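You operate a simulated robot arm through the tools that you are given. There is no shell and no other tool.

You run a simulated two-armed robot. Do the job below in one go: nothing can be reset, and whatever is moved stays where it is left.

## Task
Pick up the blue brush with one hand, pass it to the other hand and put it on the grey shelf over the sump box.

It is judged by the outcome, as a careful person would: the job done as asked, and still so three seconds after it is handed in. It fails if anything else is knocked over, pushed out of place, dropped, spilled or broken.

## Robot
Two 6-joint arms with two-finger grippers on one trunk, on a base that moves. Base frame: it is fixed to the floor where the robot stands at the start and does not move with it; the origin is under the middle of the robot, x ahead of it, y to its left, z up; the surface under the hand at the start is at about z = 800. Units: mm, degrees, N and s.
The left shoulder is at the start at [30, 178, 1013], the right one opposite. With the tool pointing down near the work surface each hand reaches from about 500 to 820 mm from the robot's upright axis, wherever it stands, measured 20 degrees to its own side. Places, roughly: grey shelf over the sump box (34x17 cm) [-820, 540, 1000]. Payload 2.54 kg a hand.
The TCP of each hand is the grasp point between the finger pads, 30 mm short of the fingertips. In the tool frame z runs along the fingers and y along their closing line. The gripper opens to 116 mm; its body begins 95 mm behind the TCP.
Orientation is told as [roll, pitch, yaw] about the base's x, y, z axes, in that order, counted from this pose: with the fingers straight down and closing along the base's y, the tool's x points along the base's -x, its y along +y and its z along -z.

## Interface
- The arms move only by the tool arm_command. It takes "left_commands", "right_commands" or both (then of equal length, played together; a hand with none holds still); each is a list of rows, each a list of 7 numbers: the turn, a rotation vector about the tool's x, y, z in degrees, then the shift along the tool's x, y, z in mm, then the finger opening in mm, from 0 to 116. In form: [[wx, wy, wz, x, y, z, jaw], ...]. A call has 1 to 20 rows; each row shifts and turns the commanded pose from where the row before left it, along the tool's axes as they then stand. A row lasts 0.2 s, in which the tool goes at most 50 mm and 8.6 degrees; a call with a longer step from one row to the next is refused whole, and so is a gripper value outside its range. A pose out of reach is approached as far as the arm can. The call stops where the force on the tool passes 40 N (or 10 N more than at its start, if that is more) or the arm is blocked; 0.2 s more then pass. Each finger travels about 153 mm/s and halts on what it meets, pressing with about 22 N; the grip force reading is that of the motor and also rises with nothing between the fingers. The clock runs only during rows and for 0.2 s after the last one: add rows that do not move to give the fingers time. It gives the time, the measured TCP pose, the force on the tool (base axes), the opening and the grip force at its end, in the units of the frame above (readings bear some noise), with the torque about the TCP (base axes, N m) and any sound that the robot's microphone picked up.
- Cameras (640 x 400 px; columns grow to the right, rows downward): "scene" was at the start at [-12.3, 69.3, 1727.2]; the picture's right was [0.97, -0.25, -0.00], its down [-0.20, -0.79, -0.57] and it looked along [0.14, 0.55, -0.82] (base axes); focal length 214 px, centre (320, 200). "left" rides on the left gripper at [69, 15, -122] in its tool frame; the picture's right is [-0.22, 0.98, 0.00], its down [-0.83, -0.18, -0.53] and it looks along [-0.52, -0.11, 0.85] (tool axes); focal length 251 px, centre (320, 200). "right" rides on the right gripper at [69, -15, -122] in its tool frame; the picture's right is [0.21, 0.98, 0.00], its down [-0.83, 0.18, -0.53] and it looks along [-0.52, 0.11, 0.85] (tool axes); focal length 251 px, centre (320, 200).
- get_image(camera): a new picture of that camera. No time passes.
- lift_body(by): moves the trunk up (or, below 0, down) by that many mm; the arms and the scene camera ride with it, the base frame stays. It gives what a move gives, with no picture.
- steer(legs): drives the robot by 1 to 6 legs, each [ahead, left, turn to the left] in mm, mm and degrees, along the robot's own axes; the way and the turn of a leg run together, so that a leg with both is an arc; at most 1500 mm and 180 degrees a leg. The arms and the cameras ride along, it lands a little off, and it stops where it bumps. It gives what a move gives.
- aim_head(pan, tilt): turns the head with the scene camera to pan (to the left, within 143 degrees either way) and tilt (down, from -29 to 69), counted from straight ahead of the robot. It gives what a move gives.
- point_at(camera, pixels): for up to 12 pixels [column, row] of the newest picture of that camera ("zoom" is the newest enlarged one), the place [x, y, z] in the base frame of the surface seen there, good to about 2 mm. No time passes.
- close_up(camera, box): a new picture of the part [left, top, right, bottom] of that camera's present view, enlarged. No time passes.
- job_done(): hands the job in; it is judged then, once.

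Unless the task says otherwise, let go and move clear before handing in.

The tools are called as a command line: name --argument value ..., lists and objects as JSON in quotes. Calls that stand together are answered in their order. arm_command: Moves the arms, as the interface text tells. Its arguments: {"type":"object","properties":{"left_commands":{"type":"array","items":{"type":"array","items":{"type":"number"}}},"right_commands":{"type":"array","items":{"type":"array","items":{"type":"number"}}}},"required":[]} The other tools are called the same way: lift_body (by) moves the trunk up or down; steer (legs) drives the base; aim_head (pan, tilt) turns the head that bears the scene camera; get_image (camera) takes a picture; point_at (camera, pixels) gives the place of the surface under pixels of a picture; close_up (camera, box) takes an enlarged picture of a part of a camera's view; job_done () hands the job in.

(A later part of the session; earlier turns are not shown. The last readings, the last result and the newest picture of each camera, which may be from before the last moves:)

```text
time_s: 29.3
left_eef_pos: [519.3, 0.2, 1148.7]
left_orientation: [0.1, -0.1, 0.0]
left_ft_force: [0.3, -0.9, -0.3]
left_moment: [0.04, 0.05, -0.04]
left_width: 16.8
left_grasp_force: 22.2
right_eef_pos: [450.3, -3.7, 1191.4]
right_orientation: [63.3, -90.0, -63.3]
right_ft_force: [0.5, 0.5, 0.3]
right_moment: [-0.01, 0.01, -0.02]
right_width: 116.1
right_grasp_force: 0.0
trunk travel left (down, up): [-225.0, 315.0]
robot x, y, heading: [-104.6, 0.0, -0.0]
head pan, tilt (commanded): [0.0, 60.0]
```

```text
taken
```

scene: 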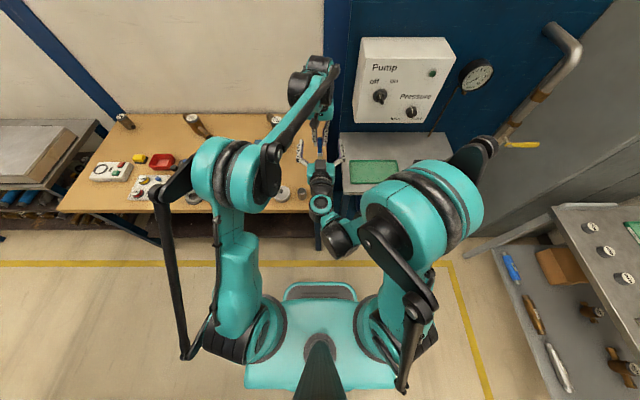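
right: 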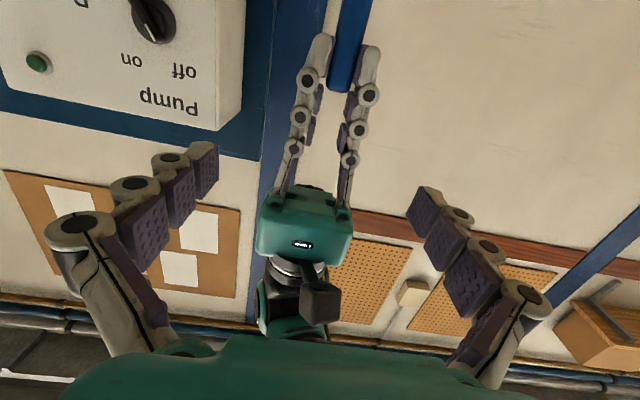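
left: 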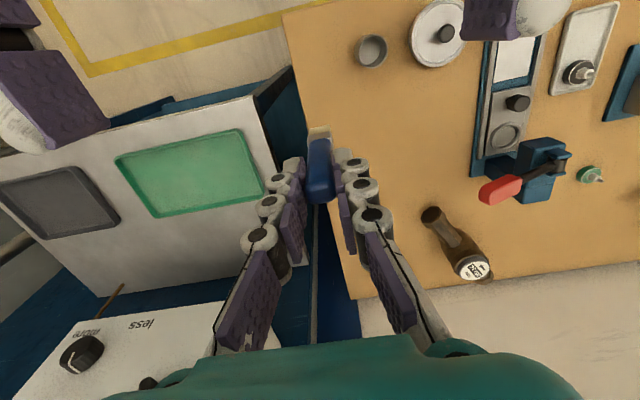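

The right hand couldn't get below z≈1192 there and now sits at (450, −4, 1191), clear behind the brush. I'll instead raise the left hand 100 mm, so that the lower handle comes level with the right fingers.

arm_command --left_commands '[[0, 0, 0, 0, 0, -25, 4], [0, 0, 0, 0, 0, -25, 4], [0, 0, 0, 0, 0, -25, 4], [0, 0, 0, 0, 0, -25, 4], [0, 0, 0, 0, 0, 0, 4]]'

get_image --camera "right"

get_image --camera "scene"

get_image --camera "left"

```text
time_s: 30.5
left_eef_pos: [520.2, -0.3, 1249.1]
left_orientation: [0.0, -0.1, 0.0]
left_ft_force: [1.1, 0.1, -0.4]
left_moment: [-0.01, 0.03, 0.0]
left_width: 16.8
left_grasp_force: 21.5
right_eef_pos: [450.3, -2.4, 1192.6]
right_orientation: [-7.5, -90.0, 7.5]
right_ft_force: [-0.1, 0.2, 0.3]
right_moment: [0.02, -0.03, 0.02]
right_width: 116.1
right_grasp_force: 0.0
trunk travel left (down, up): [-225.0, 315.0]
robot x, y, heading: [-112.0, 0.3, 0.1]
head pan, tilt (commanded): [0.0, 60.0]
```

```text
taken
```

right: 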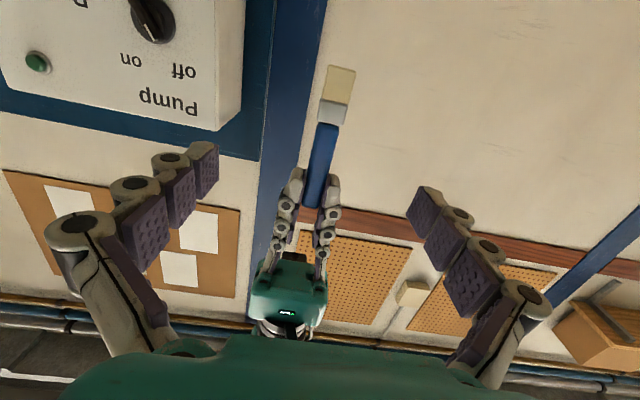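

```text
taken
```

scene: 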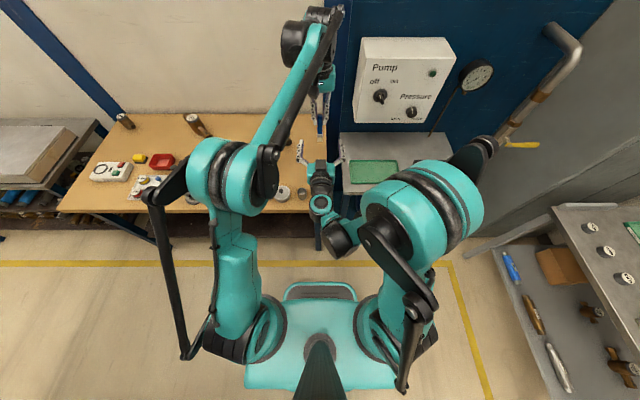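

```text
taken
```

left: 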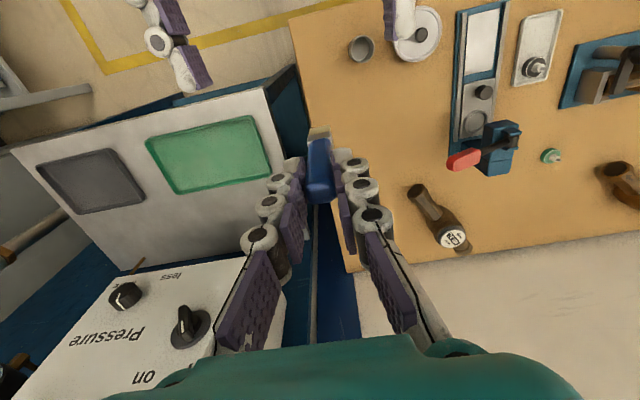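

The right camera sees the brush: bristles at (340,82), ferrule (333,112), lower handle (322,150), with the left fingertips starting near (300,180). I'll measure these for exact alignment.

point_at --camera "right" --pixels '[[340, 70], [337, 95], [333, 112], [326, 128], [322, 150], [318, 180], [298, 175], [333, 185], [210, 150], [415, 190], [210, 190], [430, 235]]'

close_up --camera "right" --box '[250, 50, 410, 250]'

```text
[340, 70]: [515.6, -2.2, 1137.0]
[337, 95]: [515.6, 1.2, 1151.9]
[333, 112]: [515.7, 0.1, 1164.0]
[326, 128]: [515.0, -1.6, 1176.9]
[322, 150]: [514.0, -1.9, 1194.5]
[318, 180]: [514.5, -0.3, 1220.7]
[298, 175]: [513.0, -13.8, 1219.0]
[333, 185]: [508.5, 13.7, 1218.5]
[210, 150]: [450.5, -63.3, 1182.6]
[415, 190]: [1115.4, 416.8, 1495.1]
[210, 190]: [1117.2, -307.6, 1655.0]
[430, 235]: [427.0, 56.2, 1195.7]
```

```text
2.00 times, centred on (330, 150) of right
```

zoom: 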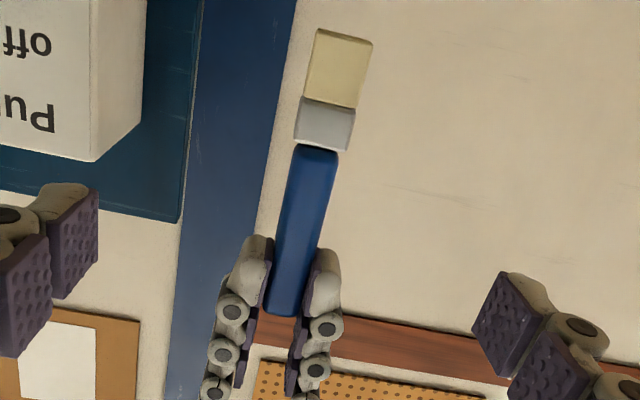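

The handle's exposed part runs z 1174–1218 with its centre near (520, −0.5), and the right fingers at z≈1193 fit between ferrule and left fingertips. I'll advance the right hand so the handle lies about 10 mm inside its fingertips, jaws still open.

arm_command --right_commands '[[0, 0, 0, -1, 2, 10, 100], [0, 0, 0, 0, 0, 13, 80], [0, 0, 0, 0, 0, 13, 70], [0, 0, 0, 0, 0, 13, 70], [0, 0, 0, 0, 0, 0, 70]]'

get_image --camera "right"

get_image --camera "left"

```text
time_s: 31.7
left_eef_pos: [518.0, 0.3, 1248.5]
left_orientation: [0.0, -0.1, 0.0]
left_ft_force: [-0.4, 0.1, -0.6]
left_moment: [0.02, 0.0, -0.02]
left_width: 16.8
left_grasp_force: 22.2
right_eef_pos: [499.0, -0.8, 1195.3]
right_orientation: [-22.1, -90.0, 22.0]
right_ft_force: [0.2, -0.6, 0.1]
right_moment: [0.03, 0.01, -0.02]
right_width: 69.8
right_grasp_force: 0.1
trunk travel left (down, up): [-225.0, 315.0]
robot x, y, heading: [-104.7, 1.9, -0.1]
head pan, tilt (commanded): [0.0, 60.0]
```

```text
taken
```

right: 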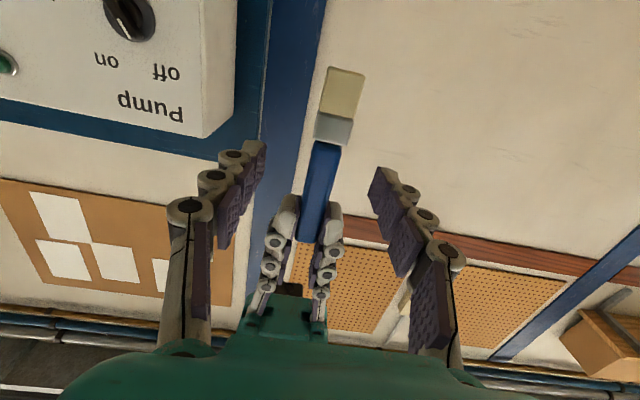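

```text
taken
```

left: 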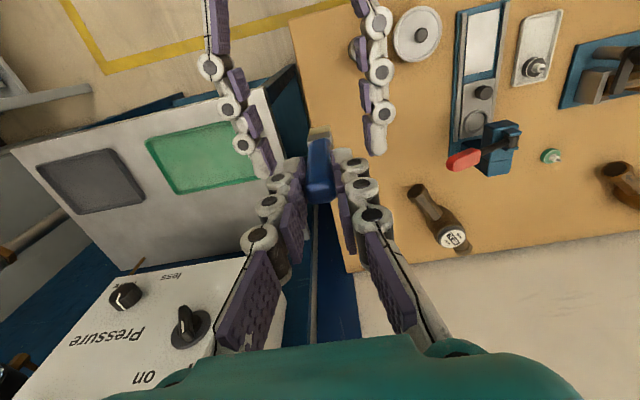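

The right fingers now stand either side of the handle. I'll check the fingertips' places against the handle before closing.

point_at --camera "left" --pixels '[[262, 172], [376, 148], [248, 145], [378, 113], [318, 150], [318, 185]]'

close_up --camera "left" --box '[190, 80, 430, 230]'

```text
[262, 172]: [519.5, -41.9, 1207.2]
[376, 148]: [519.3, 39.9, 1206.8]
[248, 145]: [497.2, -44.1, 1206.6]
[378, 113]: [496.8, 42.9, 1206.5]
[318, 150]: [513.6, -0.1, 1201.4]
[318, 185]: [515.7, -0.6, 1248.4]
```

```text
2.67 times, centred on (310, 155) of left
```

zoom: 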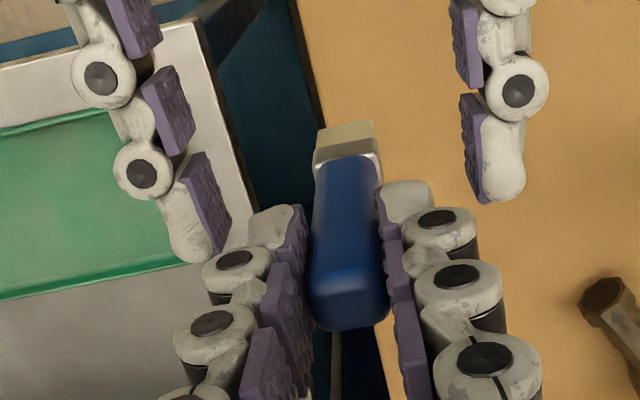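

The right fingers are centred within about 1 mm and 11 mm below the left fingertips. I'll go 4 mm deeper and close the right hand gently while the left keeps holding.

arm_command --right_commands '[[0, 0, 0, 0, 0.5, 4, 60], [0, 0, 0, 0, 0, 0, 40], [0, 0, 0, 0, 0, 0, 28], [0, 0, 0, 0, 0, 0, 20], [0, 0, 0, 0, 0, 0, 12], [0, 0, 0, 0, 0, 0, 4], [0, 0, 0, 0, 0, 0, 4]]'

get_image --camera "right"

close_up --camera "left" --box '[190, 80, 430, 230]'

```text
time_s: 33.3
left_eef_pos: [519.3, -0.6, 1247.8]
left_orientation: [0.0, 0.0, 0.1]
left_ft_force: [-1.8, -2.2, 0.0]
left_moment: [-0.09, 0.1, -0.02]
left_width: 17.0
left_grasp_force: 22.2
right_eef_pos: [503.1, -0.9, 1194.2]
right_orientation: [-19.4, -90.1, 19.4]
right_ft_force: [2.5, 1.9, 0.4]
right_moment: [-0.09, 0.04, 0.07]
right_width: 16.8
right_grasp_force: 22.2
trunk travel left (down, up): [-225.0, 315.0]
robot x, y, heading: [-110.2, 2.2, 0.1]
head pan, tilt (commanded): [0.0, 60.0]
```

```text
taken
```

right: 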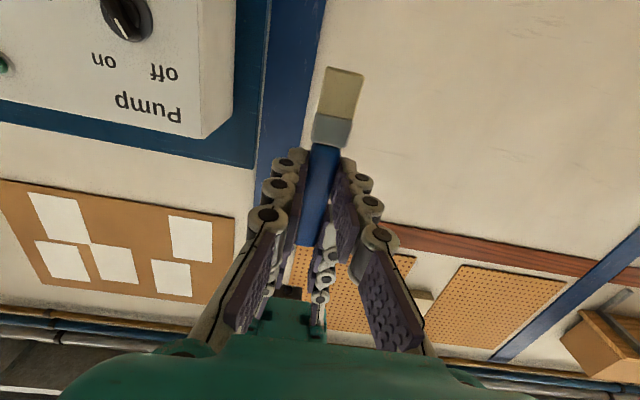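

```text
2.67 times, centred on (310, 155) of left
```

zoom: 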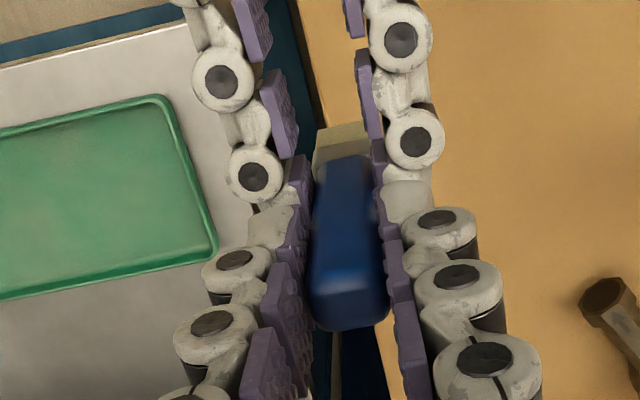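

Both hands now grip the handle (right: 16.8 mm, 22 N). I'll open the left hand and draw it straight up, the right hand holding still.

arm_command --left_commands '[[0, 0, 0, 0, 0, 0, 24], [0, 0, 0, 0, 0, 0, 36], [0, 0, 0, 0, 0, 0, 50], [0, 0, 0, 0, 0, 0, 50]]'

close_up --camera "left" --box '[190, 80, 430, 230]'

get_image --camera "right"

```text
time_s: 34.3
left_eef_pos: [519.4, 0.5, 1248.3]
left_orientation: [0.0, -0.1, 0.0]
left_ft_force: [-0.5, -0.6, 0.3]
left_moment: [0.0, 0.0, -0.01]
left_width: 50.0
left_grasp_force: 0.0
right_eef_pos: [501.9, -0.7, 1194.6]
right_orientation: [-10.9, -90.0, 11.0]
right_ft_force: [0.1, -0.3, -0.1]
right_moment: [0.01, 0.03, -0.03]
right_width: 16.6
right_grasp_force: 21.9
trunk travel left (down, up): [-225.0, 315.0]
robot x, y, heading: [-110.0, -0.3, -0.1]
head pan, tilt (commanded): [0.0, 60.0]
```

```text
2.67 times, centred on (310, 155) of left
```

zoom: 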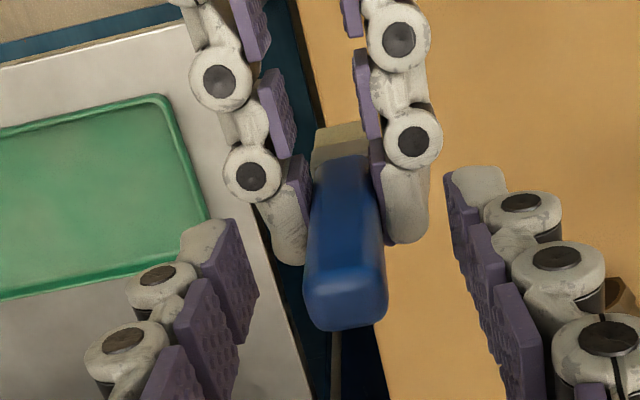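

```text
taken
```

right: 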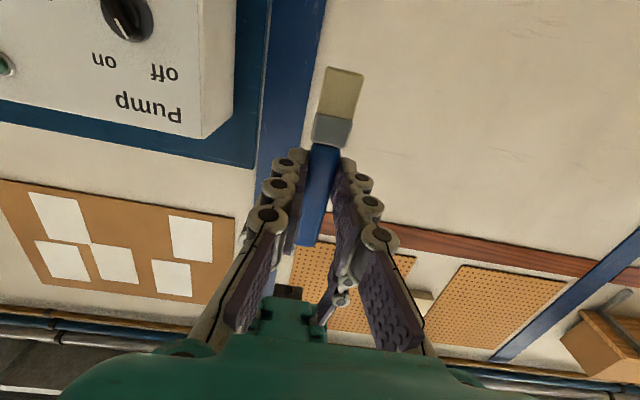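

The right hand holds the brush steadily on its own and the left fingers are clear of it. I'll draw the left hand up 50 mm to clear the handle top.

arm_command --left_commands '[[0, 0, 0, 0, 0, -10, 60], [0, 0, 0, 0, 0, -15, 60], [0, 0, 0, 0, 0, -15, 60], [0, 0, 0, 0, 0, -15, 60], [0, 0, 0, 0, 0, 0, 60]]'

get_image --camera "left"

get_image --camera "right"

```text
time_s: 35.5
left_eef_pos: [519.7, 0.6, 1304.3]
left_orientation: [0.1, -0.1, 0.0]
left_ft_force: [-0.9, 0.2, -0.3]
left_moment: [0.0, 0.02, -0.01]
left_width: 60.0
left_grasp_force: 0.1
right_eef_pos: [503.4, 1.1, 1194.1]
right_orientation: [-15.0, -89.9, 15.1]
right_ft_force: [0.0, 1.2, -0.5]
right_moment: [0.03, 0.0, -0.01]
right_width: 16.6
right_grasp_force: 21.9
trunk travel left (down, up): [-225.0, 315.0]
robot x, y, heading: [-109.3, -0.5, 0.1]
head pan, tilt (commanded): [0.0, 60.0]
```

```text
taken
```

left: 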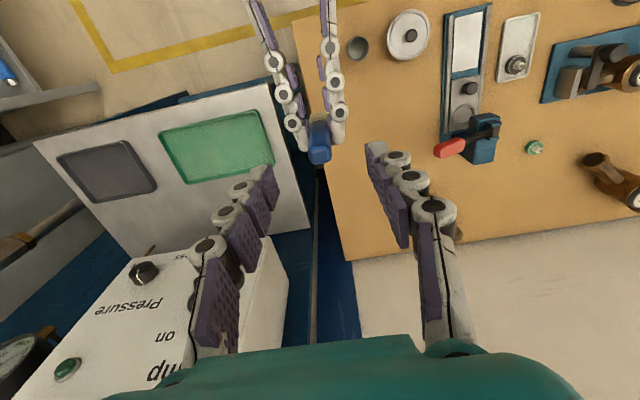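

```text
taken
```

right: 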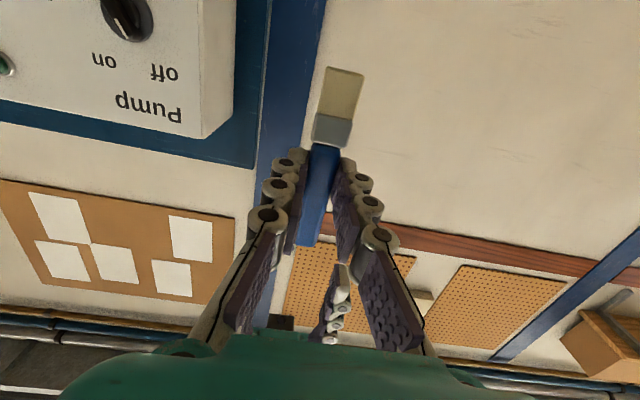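

The left fingertips (z≈1274) are above the handle top (z≈1251). I'll move the left hand off to its own side, back near its starting place.

arm_command --left_commands '[[0, 0, 0, 0, 40, 0, 60], [0, 0, 0, 0, 40, 0, 60], [0, 0, 0, 0, 40, 0, 60], [0, 0, 0, 20, 40, 0, 60], [0, 0, 0, 30, 35, 0, 60], [0, 0, 0, 30, 35, 0, 60], [0, 0, 0, 30, 35, 0, 60], [0, 0, 0, 35, 35, 0, 60], [0, 0, 0, 35, 35, 0, 60], [0, 0, 0, 35, 35, 0, 60], [0, 0, 0, 35, 30, 0, 60], [0, 0, 0, 35, 30, 0, 60], [0, 0, 0, 35, 10, 0, 60], [0, 0, 0, 0, 0, 0, 60]]'

get_image --camera "scene"

```text
time_s: 38.5
left_eef_pos: [200.2, 440.0, 1304.1]
left_orientation: [0.0, 0.0, 0.0]
left_ft_force: [-0.5, 0.4, -0.6]
left_moment: [0.0, 0.01, -0.01]
left_width: 60.0
left_grasp_force: 0.0
right_eef_pos: [503.5, -0.2, 1196.2]
right_orientation: [-22.0, -89.9, 21.9]
right_ft_force: [0.7, 0.5, 0.0]
right_moment: [0.03, -0.02, -0.01]
right_width: 16.4
right_grasp_force: 21.9
trunk travel left (down, up): [-225.0, 315.0]
robot x, y, heading: [-112.9, -1.2, -0.1]
head pan, tilt (commanded): [0.0, 60.0]
```

```text
taken
```

scene: 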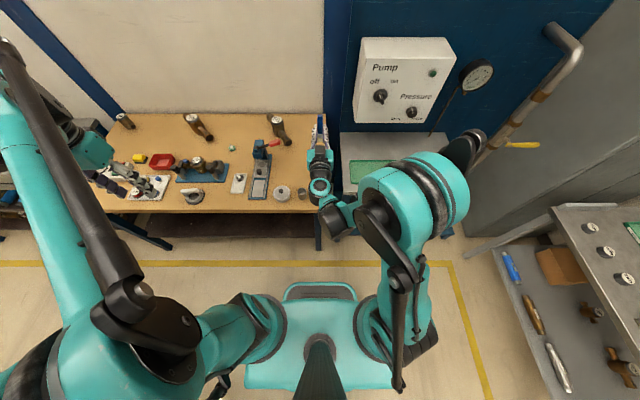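

The brush is in the right hand alone and the left hand is parked at (200, 440, 1304). I'll turn the right hand back to point down, which lays the brush level, and check the hold.

arm_command --right_commands '[[0, 8.182, 0, 0, 0, 0, 4], [0, 8.182, 0, 0, 0, 0, 4], [0, 8.182, 0, 0, 0, 0, 4], [0, 8.182, 0, 0, 0, 0, 4], [0, 8.182, 0, 0, 0, 0, 4], [0, 8.182, 0, 0, 0, 0, 4], [0, 8.182, 0, 0, 0, 0, 4], [0, 8.182, 0, 0, 0, 0, 4], [0, 8.182, 0, 0, 0, 0, 4], [0, 8.182, 0, 0, 0, 0, 4], [0, 8.18, 0, 0, 0, 0, 4], [0, 0, 0, 0, 0, 0, 4]]'

get_image --camera "right"

get_image --camera "scene"

```text
time_s: 41.1
left_eef_pos: [198.5, 439.6, 1303.9]
left_orientation: [0.0, -0.1, 0.1]
left_ft_force: [-1.0, -0.2, 0.1]
left_moment: [-0.02, 0.0, -0.01]
left_width: 60.1
left_grasp_force: 0.2
right_eef_pos: [477.6, 46.8, 1196.0]
right_orientation: [-13.7, -8.6, -2.0]
right_ft_force: [0.0, 0.3, -0.1]
right_moment: [0.04, -0.01, -0.01]
right_width: 16.7
right_grasp_force: 22.1
right hand out of reach, approached as far as the arm can: row 7, 8, 9, 10, 11
trunk travel left (down, up): [-225.0, 315.0]
robot x, y, heading: [-109.0, -1.6, 0.3]
head pan, tilt (commanded): [0.0, 60.0]
```

```text
taken
```

right: 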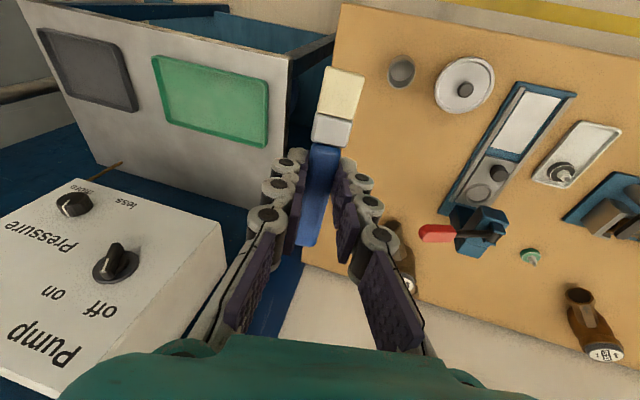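

```text
taken
```

scene: 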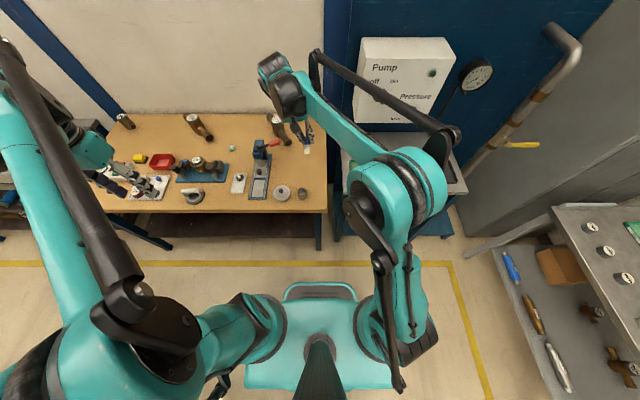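

The last rows were out of reach and the hand stopped tilted ([-13.7, −8.6, −2] at (478, 47)); the grip is unchanged at 16.7 mm. I'll shift the hand towards its own side (−y), where pointing down worked before, and then level it.

arm_command --right_commands '[[0, 0, 0, 0, -40, 0, 4], [0, 0, 0, 0, -40, 0, 4], [0, 0, 0, 0, -40, 0, 4], [0, 0, 0, 0, -40, 0, 4], [0, 0, 0, 0, 0, 0, 4]]'

get_image --camera "scene"

```text
time_s: 42.3
left_eef_pos: [200.0, 440.5, 1302.0]
left_orientation: [0.1, -0.2, -0.1]
left_ft_force: [-0.5, 0.8, 0.9]
left_moment: [0.0, -0.03, -0.05]
left_width: 59.8
left_grasp_force: 0.1
right_eef_pos: [469.2, -107.3, 1232.6]
right_orientation: [-14.3, -8.7, -1.8]
right_ft_force: [0.0, 1.1, -1.3]
right_moment: [-0.02, 0.01, -0.02]
right_width: 16.6
right_grasp_force: 21.7
trunk travel left (down, up): [-225.0, 315.0]
robot x, y, heading: [-106.6, -1.7, -0.3]
head pan, tilt (commanded): [0.0, 60.0]
```

```text
taken
```

scene: 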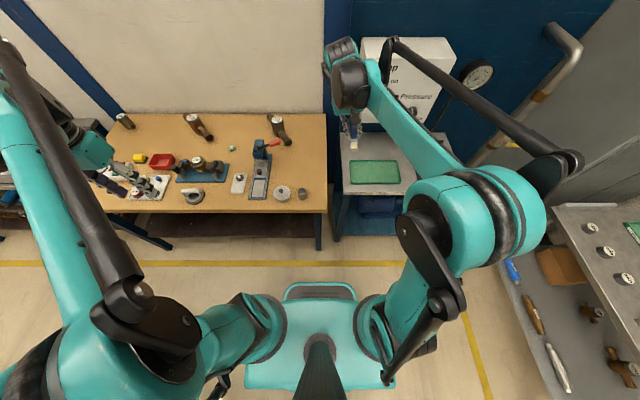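

It's at (469, −107, 1233), still tilted by the same amount and now free. I'll level it.

arm_command --right_commands '[[-4.75, 2.9, -0.6, 0, 0, 0, 4], [-4.75, 2.9, -0.6, 0, 0, 0, 4], [-4.75, 2.9, -0.6, 0, 0, 0, 4], [0, 0, 0, 0, 0, 0, 4]]'

get_image --camera "right"

get_image --camera "scene"

```text
time_s: 43.3
left_eef_pos: [199.8, 440.0, 1304.0]
left_orientation: [0.1, -0.1, 0.0]
left_ft_force: [-0.1, 0.5, 0.1]
left_moment: [0.0, 0.01, 0.02]
left_width: 60.2
left_grasp_force: 0.0
right_eef_pos: [468.8, -108.4, 1232.6]
right_orientation: [-14.2, -8.7, -2.1]
right_ft_force: [0.4, 0.5, -0.9]
right_moment: [0.01, -0.02, 0.02]
right_width: 16.6
right_grasp_force: 21.7
right hand out of reach, approached as far as the arm can: row 1, 2, 3
trunk travel left (down, up): [-225.0, 315.0]
robot x, y, heading: [-108.3, -0.1, 0.1]
head pan, tilt (commanded): [0.0, 60.0]
```

```text
taken
```

right: 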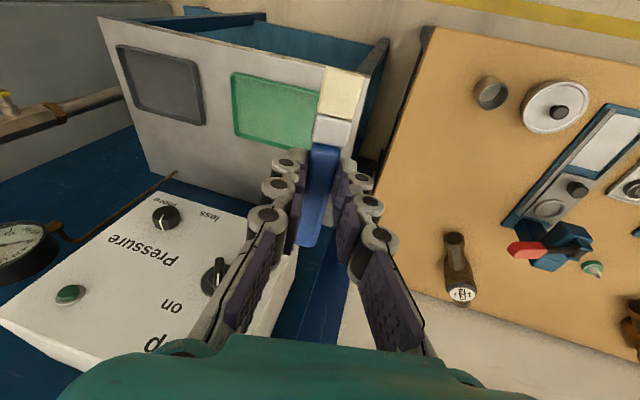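

```text
taken
```

scene: 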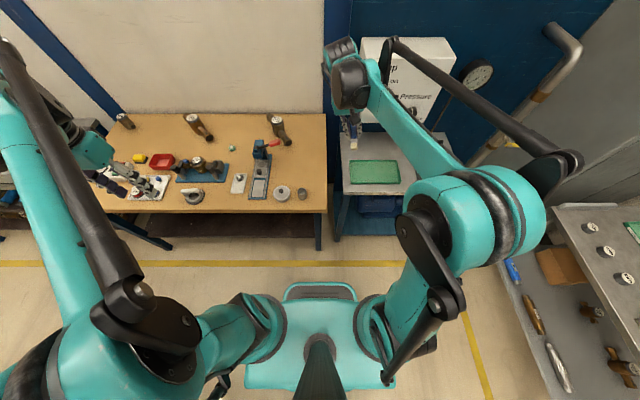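

The tilt is stuck, so a wrist joint must be at its stop in this arm posture. I'll retrace: pitch back to pointing forward, unroll, and go back to y≈−220 where the earlier down-to-forward turn worked.

arm_command --right_commands '[[0, -8.14, 0, 0, 0, 0, 4], [0, -8.14, 0, 0, 0, 0, 4], [0, -8.14, 0, 0, 0, 0, 4], [0, -8.14, 0, 0, 0, 0, 4], [0, -8.14, 0, 0, 0, 0, 4], [0, -8.14, 0, 0, 0, 0, 4], [0, -8.14, 0, 0, 0, 0, 4], [0, -8.14, 0, 0, 0, 0, 4], [0, -8.14, 0, 0, 0, 0, 4], [0, -8.14, 0, 0, 0, 0, 4], [-2, 0, 7, 0, 0, 0, 4], [-2, 0, 7, 0, 0, 0, 4], [0, 0, 0, 0, 0, 0, 4]]'

get_image --camera "scene"

```text
time_s: 46.1
left_eef_pos: [199.5, 440.6, 1304.1]
left_orientation: [0.0, -0.1, 0.0]
left_ft_force: [-0.3, -1.0, 0.7]
left_moment: [0.04, 0.02, -0.01]
left_width: 60.1
left_grasp_force: 0.0
right_eef_pos: [468.6, -108.9, 1233.2]
right_orientation: [6.5, -89.9, -6.6]
right_ft_force: [-1.2, 1.1, -0.1]
right_moment: [-0.01, 0.02, 0.0]
right_width: 16.8
right_grasp_force: 21.9
trunk travel left (down, up): [-225.0, 315.0]
robot x, y, heading: [-112.6, 2.4, 0.1]
head pan, tilt (commanded): [0.0, 60.0]
```

```text
taken
```

scene: 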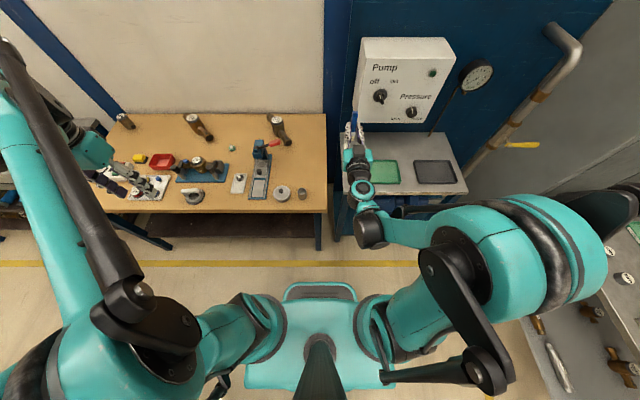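

It's pointing forward again and level at (469, −109, 1233). Now I'll go back to (496, −220, 1275).

arm_command --right_commands '[[0, 0, 0, -14, -37, 9, 4], [0, 0, 0, -14, -37, 9, 4], [0, 0, 0, -14, -37, 9, 4], [0, 0, 0, 0, 0, 0, 4]]'

arm_command --right_commands '[[0, 8.182, 0, 0, 0, 0, 4], [0, 8.182, 0, 0, 0, 0, 4], [0, 8.182, 0, 0, 0, 0, 4], [0, 8.182, 0, 0, 0, 0, 4], [0, 8.182, 0, 0, 0, 0, 4], [0, 8.182, 0, 0, 0, 0, 4], [0, 0, 0, 0, 0, 0, 4]]'

get_image --camera "scene"

```text
time_s: 47.1
left_eef_pos: [199.0, 440.4, 1302.4]
left_orientation: [-0.1, -0.1, -0.1]
left_ft_force: [0.1, -0.4, -0.2]
left_moment: [-0.02, -0.01, 0.03]
left_width: 60.2
left_grasp_force: 0.0
right_eef_pos: [496.0, -219.5, 1274.8]
right_orientation: [-38.8, -89.9, 38.8]
right_ft_force: [-0.1, 0.4, -0.3]
right_moment: [0.0, 0.04, -0.01]
right_width: 17.1
right_grasp_force: 22.0
trunk travel left (down, up): [-225.0, 315.0]
robot x, y, heading: [-107.7, 1.8, 0.2]
head pan, tilt (commanded): [0.0, 60.0]
```

```text
time_s: 48.7
left_eef_pos: [198.3, 439.4, 1304.3]
left_orientation: [0.0, -0.1, 0.0]
left_ft_force: [0.0, -0.1, 0.2]
left_moment: [0.02, -0.04, 0.0]
left_width: 59.8
left_grasp_force: 0.1
right_eef_pos: [494.4, -220.2, 1275.3]
right_orientation: [-0.1, -40.7, -0.2]
right_ft_force: [0.3, -1.2, -0.2]
right_moment: [-0.01, 0.0, 0.01]
right_width: 16.9
right_grasp_force: 21.6
trunk travel left (down, up): [-225.0, 315.0]
robot x, y, heading: [-106.1, 0.1, 0.0]
head pan, tilt (commanded): [0.0, 60.0]
```

```text
taken
```

scene: 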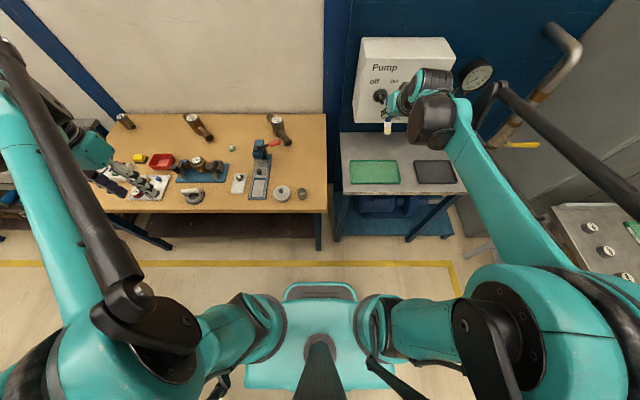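

Pitch is −40.7 with no reach warning. I'll continue the rest of the turn to pointing straight down.

arm_command --right_commands '[[0, 8.14, 0, 0, 0, 0, 4], [0, 8.14, 0, 0, 0, 0, 4], [0, 8.14, 0, 0, 0, 0, 4], [0, 8.14, 0, 0, 0, 0, 4], [0, 8.14, 0, 0, 0, 0, 4], [0, 0, 0, 0, 0, 0, 4]]'

get_image --camera "scene"

get_image --camera "right"

```text
time_s: 50.1
left_eef_pos: [198.3, 439.9, 1302.8]
left_orientation: [0.0, -0.1, 0.0]
left_ft_force: [-0.5, 0.8, -0.5]
left_moment: [-0.01, -0.02, -0.03]
left_width: 59.6
left_grasp_force: 0.0
right_eef_pos: [495.8, -217.7, 1276.0]
right_orientation: [-0.1, -0.1, -0.2]
right_ft_force: [-0.1, 0.1, 0.0]
right_moment: [0.01, -0.06, 0.0]
right_width: 16.9
right_grasp_force: 22.1
trunk travel left (down, up): [-225.0, 315.0]
robot x, y, heading: [-107.9, 1.8, 0.1]
head pan, tilt (commanded): [0.0, 60.0]
```

```text
taken
```

scene: 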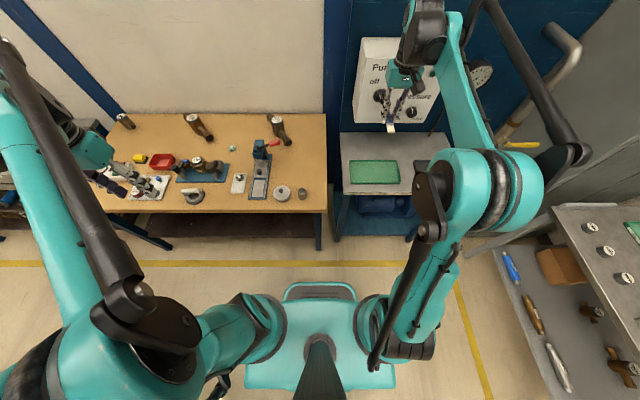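

```text
taken
```

right: 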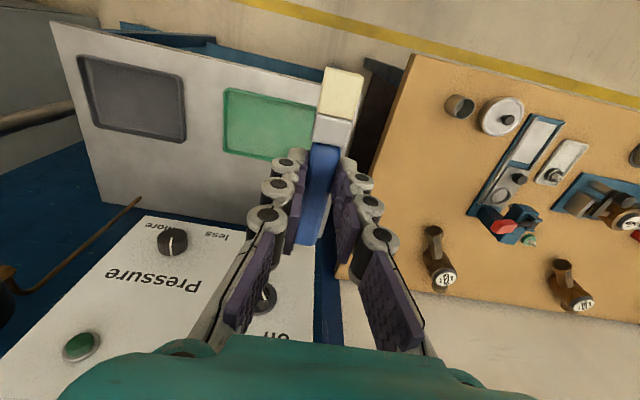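

The hand is back pointing down in its original posture, brush level. On the shelf I want the brush along the shelf's length, so I'll test the 90° turn about the vertical here in free air.

arm_command --right_commands '[[0, 0, 8.182, 0, 0, 0, 4], [0, 0, 8.182, 0, 0, 0, 4], [0, 0, 8.182, 0, 0, 0, 4], [0, 0, 8.182, 0, 0, 0, 4], [0, 0, 8.182, 0, 0, 0, 4], [0, 0, 8.182, 0, 0, 0, 4], [0, 0, 8.182, 0, 0, 0, 4], [0, 0, 8.182, 0, 0, 0, 4], [0, 0, 8.182, 0, 0, 0, 4], [0, 0, 8.182, 0, 0, 0, 4], [0, 0, 8.18, 0, 0, 0, 4], [0, 0, 0, 0, 0, 0, 4]]'

get_image --camera "scene"

get_image --camera "right"

```text
time_s: 52.7
left_eef_pos: [199.1, 440.2, 1302.7]
left_orientation: [0.0, -0.2, 0.0]
left_ft_force: [0.0, 0.0, -0.6]
left_moment: [0.02, -0.03, 0.0]
left_width: 59.9
left_grasp_force: 0.1
right_eef_pos: [495.5, -220.4, 1275.0]
right_orientation: [0.1, -0.1, -90.2]
right_ft_force: [-0.6, 0.1, 0.4]
right_moment: [-0.01, 0.02, -0.01]
right_width: 17.1
right_grasp_force: 22.1
trunk travel left (down, up): [-225.0, 315.0]
robot x, y, heading: [-112.1, -2.8, -0.1]
head pan, tilt (commanded): [0.0, 60.0]
```

```text
taken
```

scene: 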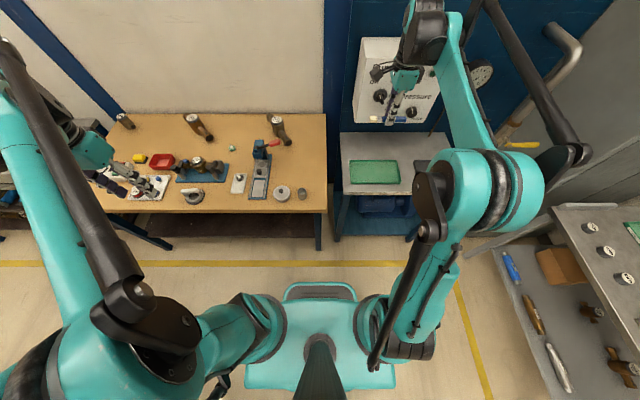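

```text
taken
```

right: 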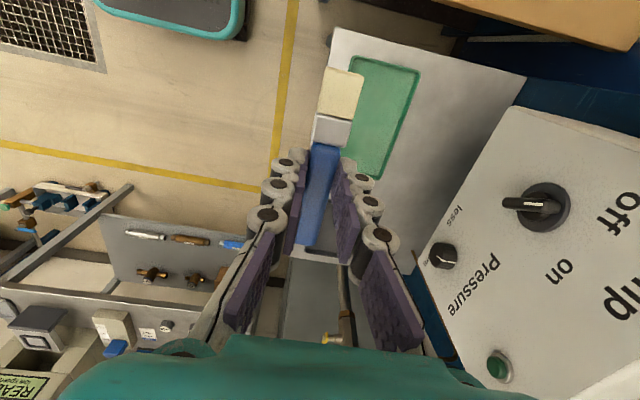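

The 90° turn works (orientation yaw −90). Now I'll drive: turn left in place by 180° first, with hands high at z≈1275–1300, and check the pose.

steer --legs '[[0, 0, 90]]'

get_image --camera "scene"

```text
time_s: 56.9
left_eef_pos: [-550.0, 309.6, 1302.3]
left_orientation: [0.0, -0.1, 89.9]
left_ft_force: [0.1, -1.1, 0.4]
left_moment: [0.04, -0.01, 0.02]
left_width: 59.9
left_grasp_force: 0.1
right_eef_pos: [111.2, 605.4, 1274.4]
right_orientation: [0.1, -0.1, -0.2]
right_ft_force: [-0.4, 0.1, 0.3]
right_moment: [-0.01, -0.03, -0.02]
right_width: 16.9
right_grasp_force: 22.5
trunk travel left (down, up): [-225.0, 315.0]
robot x, y, heading: [-110.5, -1.7, 90.0]
head pan, tilt (commanded): [0.0, 60.0]
```

```text
taken
```

scene: 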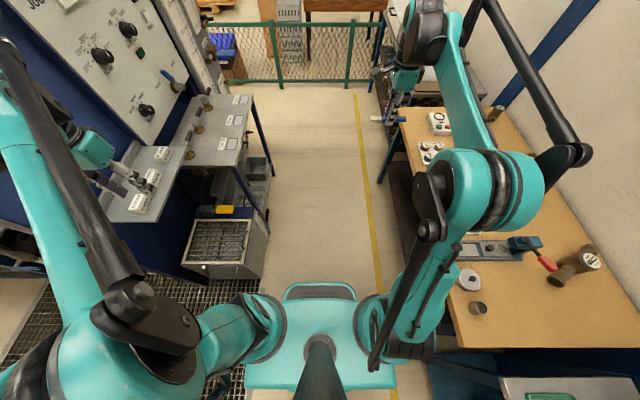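

Heading is now 90°, all clear, brush still held (16.9 mm). I'll turn the second 90°.

steer --legs '[[0, 0, 90]]'

get_image --camera "scene"

```text
time_s: 61.2
left_eef_pos: [-417.5, -440.4, 1303.5]
left_orientation: [0.0, -0.1, -180.0]
left_ft_force: [-0.6, -0.6, 0.0]
left_moment: [0.0, 0.0, 0.0]
left_width: 60.2
left_grasp_force: 0.1
right_eef_pos: [-715.5, 218.7, 1275.7]
right_orientation: [0.1, -0.1, 90.0]
right_ft_force: [1.3, 0.0, -0.5]
right_moment: [-0.01, 0.01, -0.03]
right_width: 16.8
right_grasp_force: 22.1
trunk travel left (down, up): [-225.0, 315.0]
robot x, y, heading: [-112.7, -0.2, -179.9]
head pan, tilt (commanded): [0.0, 60.0]
```

```text
taken
```

scene: 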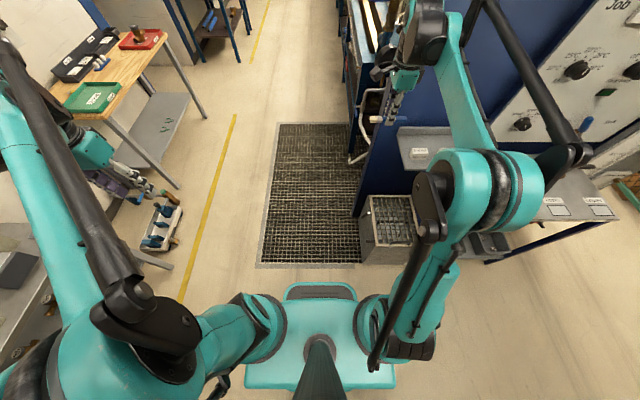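

Heading is −180°, facing the shelf, with the right hand at (−716, 219). I'll slide 325 mm to the robot's right to bring the hand abreast of the shelf's middle.

steer --legs '[[0, -325, 0]]'

aim_head --pan -20 --tilt 45

get_image --camera "scene"

get_image --camera "right"

```text
time_s: 63.3
left_eef_pos: [-418.4, -115.8, 1303.7]
left_orientation: [0.1, -0.1, -179.9]
left_ft_force: [0.0, -0.3, -0.2]
left_moment: [0.0, 0.01, -0.05]
left_width: 59.8
left_grasp_force: 0.1
right_eef_pos: [-717.2, 542.2, 1275.3]
right_orientation: [0.1, 0.0, 90.1]
right_ft_force: [-0.1, 0.3, 0.1]
right_moment: [-0.02, -0.01, 0.0]
right_width: 17.0
right_grasp_force: 22.2
trunk travel left (down, up): [-225.0, 315.0]
robot x, y, heading: [-111.4, 328.5, -179.6]
head pan, tilt (commanded): [0.0, 60.0]
```

```text
time_s: 64.2
left_eef_pos: [-417.0, -116.8, 1303.1]
left_orientation: [0.0, -0.1, -179.8]
left_ft_force: [0.6, 0.4, -1.4]
left_moment: [-0.02, 0.01, 0.01]
left_width: 59.9
left_grasp_force: 0.0
right_eef_pos: [-717.5, 541.6, 1274.6]
right_orientation: [0.2, -0.2, 90.2]
right_ft_force: [0.1, -0.3, -0.7]
right_moment: [-0.01, 0.01, 0.02]
right_width: 16.9
right_grasp_force: 22.0
trunk travel left (down, up): [-225.0, 315.0]
robot x, y, heading: [-109.5, 325.3, -179.6]
head pan, tilt (commanded): [-20.0, 45.0]
```

```text
taken
```

scene: 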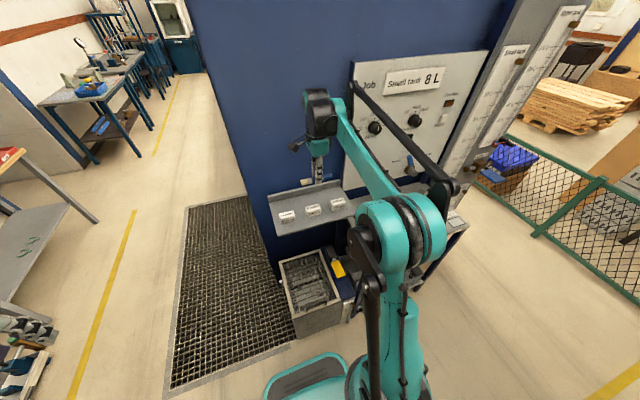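

```text
taken
```

right: 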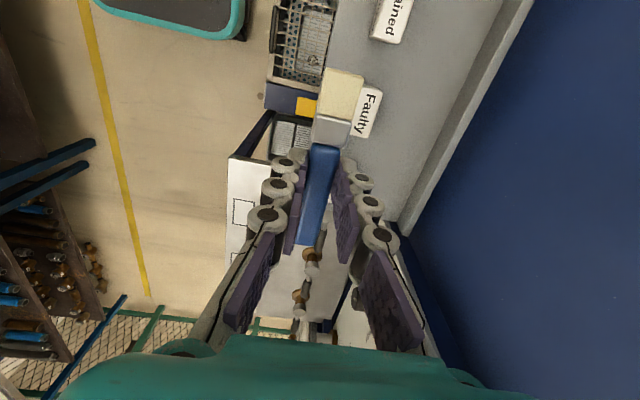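

The hand is now abreast of the shelf with the Faulty block visible beside the brush at (365,110). I'll measure the blue panel plane, the white panel and the wrist's bulk to judge how far back the hand can go.

point_at --camera "scene" --pixels '[[290, 160], [270, 110], [355, 100], [375, 127], [414, 121], [320, 95], [305, 110], [335, 115], [325, 140], [310, 185], [300, 145], [345, 130]]'

close_up --camera "scene" --box '[260, 70, 400, 240]'

```text
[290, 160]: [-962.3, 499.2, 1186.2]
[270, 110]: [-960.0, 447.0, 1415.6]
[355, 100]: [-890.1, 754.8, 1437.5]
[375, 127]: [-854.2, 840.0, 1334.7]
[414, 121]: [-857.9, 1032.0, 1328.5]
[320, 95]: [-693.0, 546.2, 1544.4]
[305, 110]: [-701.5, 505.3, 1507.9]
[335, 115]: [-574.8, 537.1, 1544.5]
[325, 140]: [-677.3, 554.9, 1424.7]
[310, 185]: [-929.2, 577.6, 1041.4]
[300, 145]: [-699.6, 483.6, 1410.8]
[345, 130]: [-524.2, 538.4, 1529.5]
```

```text
2.35 times, centred on (330, 155) of scene
```

zoom: 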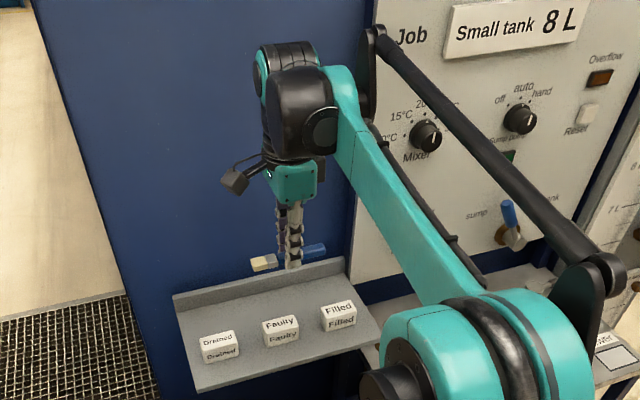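

The blue panel stands at x≈−961, and the white panel (x≈−890) only starts at y≈750. I'll measure the wrist's silhouette to find its centre and size.

point_at --camera "zoom" --pixels '[[256, 75], [262, 60], [285, 44], [310, 45], [264, 120], [266, 145], [290, 100], [325, 90], [268, 175], [315, 170], [235, 185], [228, 175]]'

point_at --camera "zoom" --pixels '[[262, 262], [275, 258], [300, 255], [322, 250], [293, 268], [280, 240], [282, 210], [300, 210], [300, 195], [270, 190]]'

```text
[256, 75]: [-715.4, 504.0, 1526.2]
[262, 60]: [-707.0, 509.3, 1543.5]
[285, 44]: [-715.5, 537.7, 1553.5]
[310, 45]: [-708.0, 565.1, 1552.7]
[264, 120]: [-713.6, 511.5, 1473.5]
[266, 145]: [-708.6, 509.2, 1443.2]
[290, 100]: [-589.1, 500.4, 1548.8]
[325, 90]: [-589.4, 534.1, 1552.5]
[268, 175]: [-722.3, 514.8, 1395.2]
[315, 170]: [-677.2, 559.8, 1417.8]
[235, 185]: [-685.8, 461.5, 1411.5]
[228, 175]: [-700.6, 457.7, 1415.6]
```

```text
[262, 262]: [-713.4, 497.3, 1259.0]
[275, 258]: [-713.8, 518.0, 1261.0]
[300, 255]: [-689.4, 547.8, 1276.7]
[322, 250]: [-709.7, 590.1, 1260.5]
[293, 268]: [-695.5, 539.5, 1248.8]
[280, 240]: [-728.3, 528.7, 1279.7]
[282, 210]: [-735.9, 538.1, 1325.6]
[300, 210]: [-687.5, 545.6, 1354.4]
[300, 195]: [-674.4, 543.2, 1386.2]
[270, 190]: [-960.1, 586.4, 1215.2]
```

The wrist axis lines up with the TCP with about 45 mm radius, so a hand at x≈−845 stays well clear of the panel. I'll drive 110 mm ahead and 45 mm right to bring the hand near (−827, 587) over the strip behind the blocks.

steer --legs '[[110, -45, 0]]'

get_image --camera "scene"

get_image --camera "right"

```text
time_s: 65.4
left_eef_pos: [-527.7, -71.9, 1302.8]
left_orientation: [0.0, 0.0, -179.8]
left_ft_force: [0.2, 0.2, 0.0]
left_moment: [-0.04, 0.0, 0.02]
left_width: 60.0
left_grasp_force: 0.0
right_eef_pos: [-827.4, 585.9, 1273.1]
right_orientation: [0.2, 0.0, 90.2]
right_ft_force: [0.2, -0.1, -0.7]
right_moment: [-0.05, -0.02, 0.0]
right_width: 17.0
right_grasp_force: 22.3
trunk travel left (down, up): [-225.0, 315.0]
robot x, y, heading: [-219.6, 366.5, -179.5]
head pan, tilt (commanded): [-20.0, 45.0]
```

```text
taken
```

scene: 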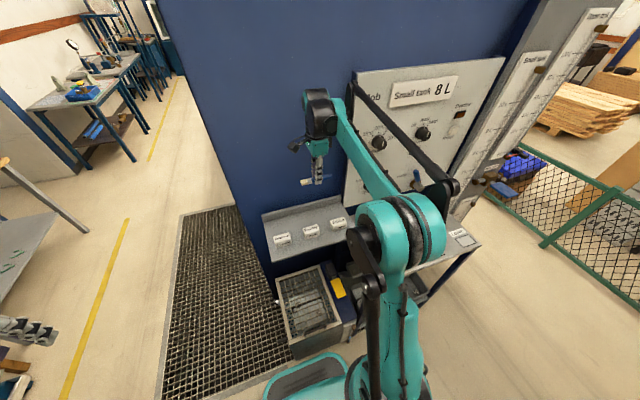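

```text
taken
```

right: 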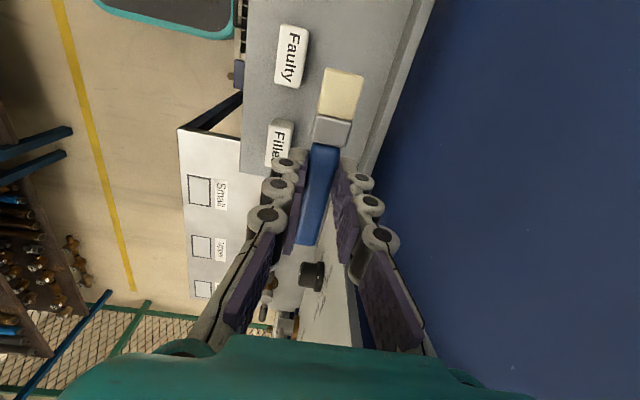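

The hand is at (−827, 586), behind the blocks (Faulty at (292,55), Filled at (278,145)) with the lip to the right. I'll re-measure blocks, lip and shelf from here.

point_at --camera "right" --pixels '[[308, 32], [302, 88], [275, 82], [293, 122], [365, 150], [380, 100], [352, 120], [320, 80], [400, 60], [345, 95], [333, 130], [268, 165]]'

close_up --camera "right" --box '[230, 0, 440, 180]'

```text
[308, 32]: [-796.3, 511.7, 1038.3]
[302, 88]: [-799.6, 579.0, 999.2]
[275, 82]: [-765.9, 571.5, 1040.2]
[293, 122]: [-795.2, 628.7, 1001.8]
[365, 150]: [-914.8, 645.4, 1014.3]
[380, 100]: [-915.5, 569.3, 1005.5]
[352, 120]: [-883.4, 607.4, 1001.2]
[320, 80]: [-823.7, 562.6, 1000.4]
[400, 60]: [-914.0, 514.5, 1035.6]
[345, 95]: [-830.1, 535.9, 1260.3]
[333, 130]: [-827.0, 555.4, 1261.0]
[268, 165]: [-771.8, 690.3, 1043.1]
```

```text
2.22 times, centred on (335, 90) of right
```

zoom: 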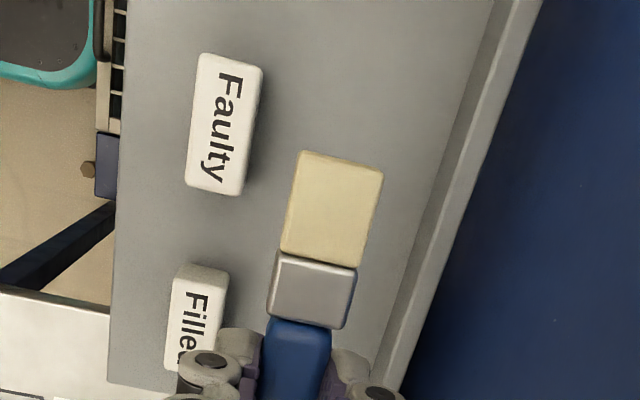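

The free strip is x −915…−796 with the gap between Faulty and Filled at y 575–628. I'll shift to about (−850, 600) and come down to z≈1100 first.

arm_command --right_commands '[[0, 0, 0, -14, 22.6, 0, 4], [0, 0, 0, 0, 0, 0, 4], [0, 0, 0, 0, 0, 40, 4], [0, 0, 0, 0, 0, 45, 4], [0, 0, 0, 0, 0, 45, 4], [0, 0, 0, 0, 0, 43, 4], [0, 0, 0, 0, 0, 0, 4]]'

get_image --camera "right"

get_image --camera "scene"

```text
time_s: 67.0
left_eef_pos: [-524.7, -72.8, 1303.8]
left_orientation: [0.0, -0.1, -179.7]
left_ft_force: [-0.6, -0.2, 0.0]
left_moment: [0.02, 0.02, 0.0]
left_width: 60.0
left_grasp_force: 0.1
right_eef_pos: [-847.5, 601.1, 1102.3]
right_orientation: [0.2, 0.0, 90.2]
right_ft_force: [-0.4, 0.3, -0.3]
right_moment: [0.0, 0.01, 0.01]
right_width: 16.8
right_grasp_force: 21.7
trunk travel left (down, up): [-225.0, 315.0]
robot x, y, heading: [-221.2, 370.6, -179.7]
head pan, tilt (commanded): [-20.0, 45.0]
```

```text
taken
```

right: 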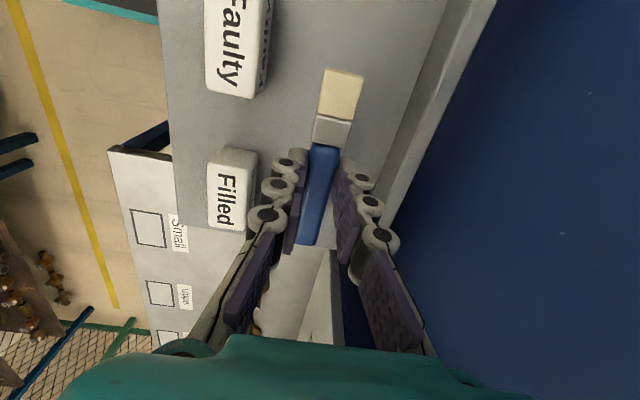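

```text
taken
```

scene: 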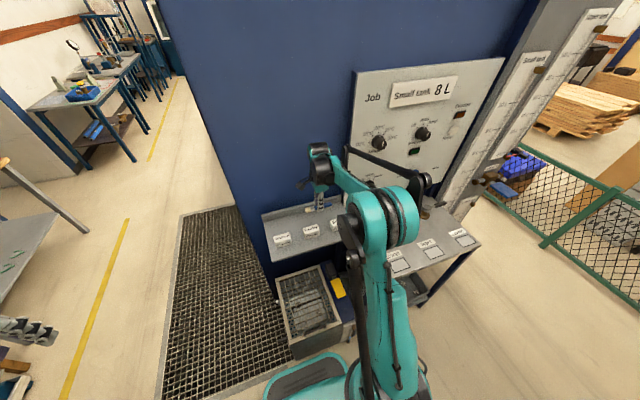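

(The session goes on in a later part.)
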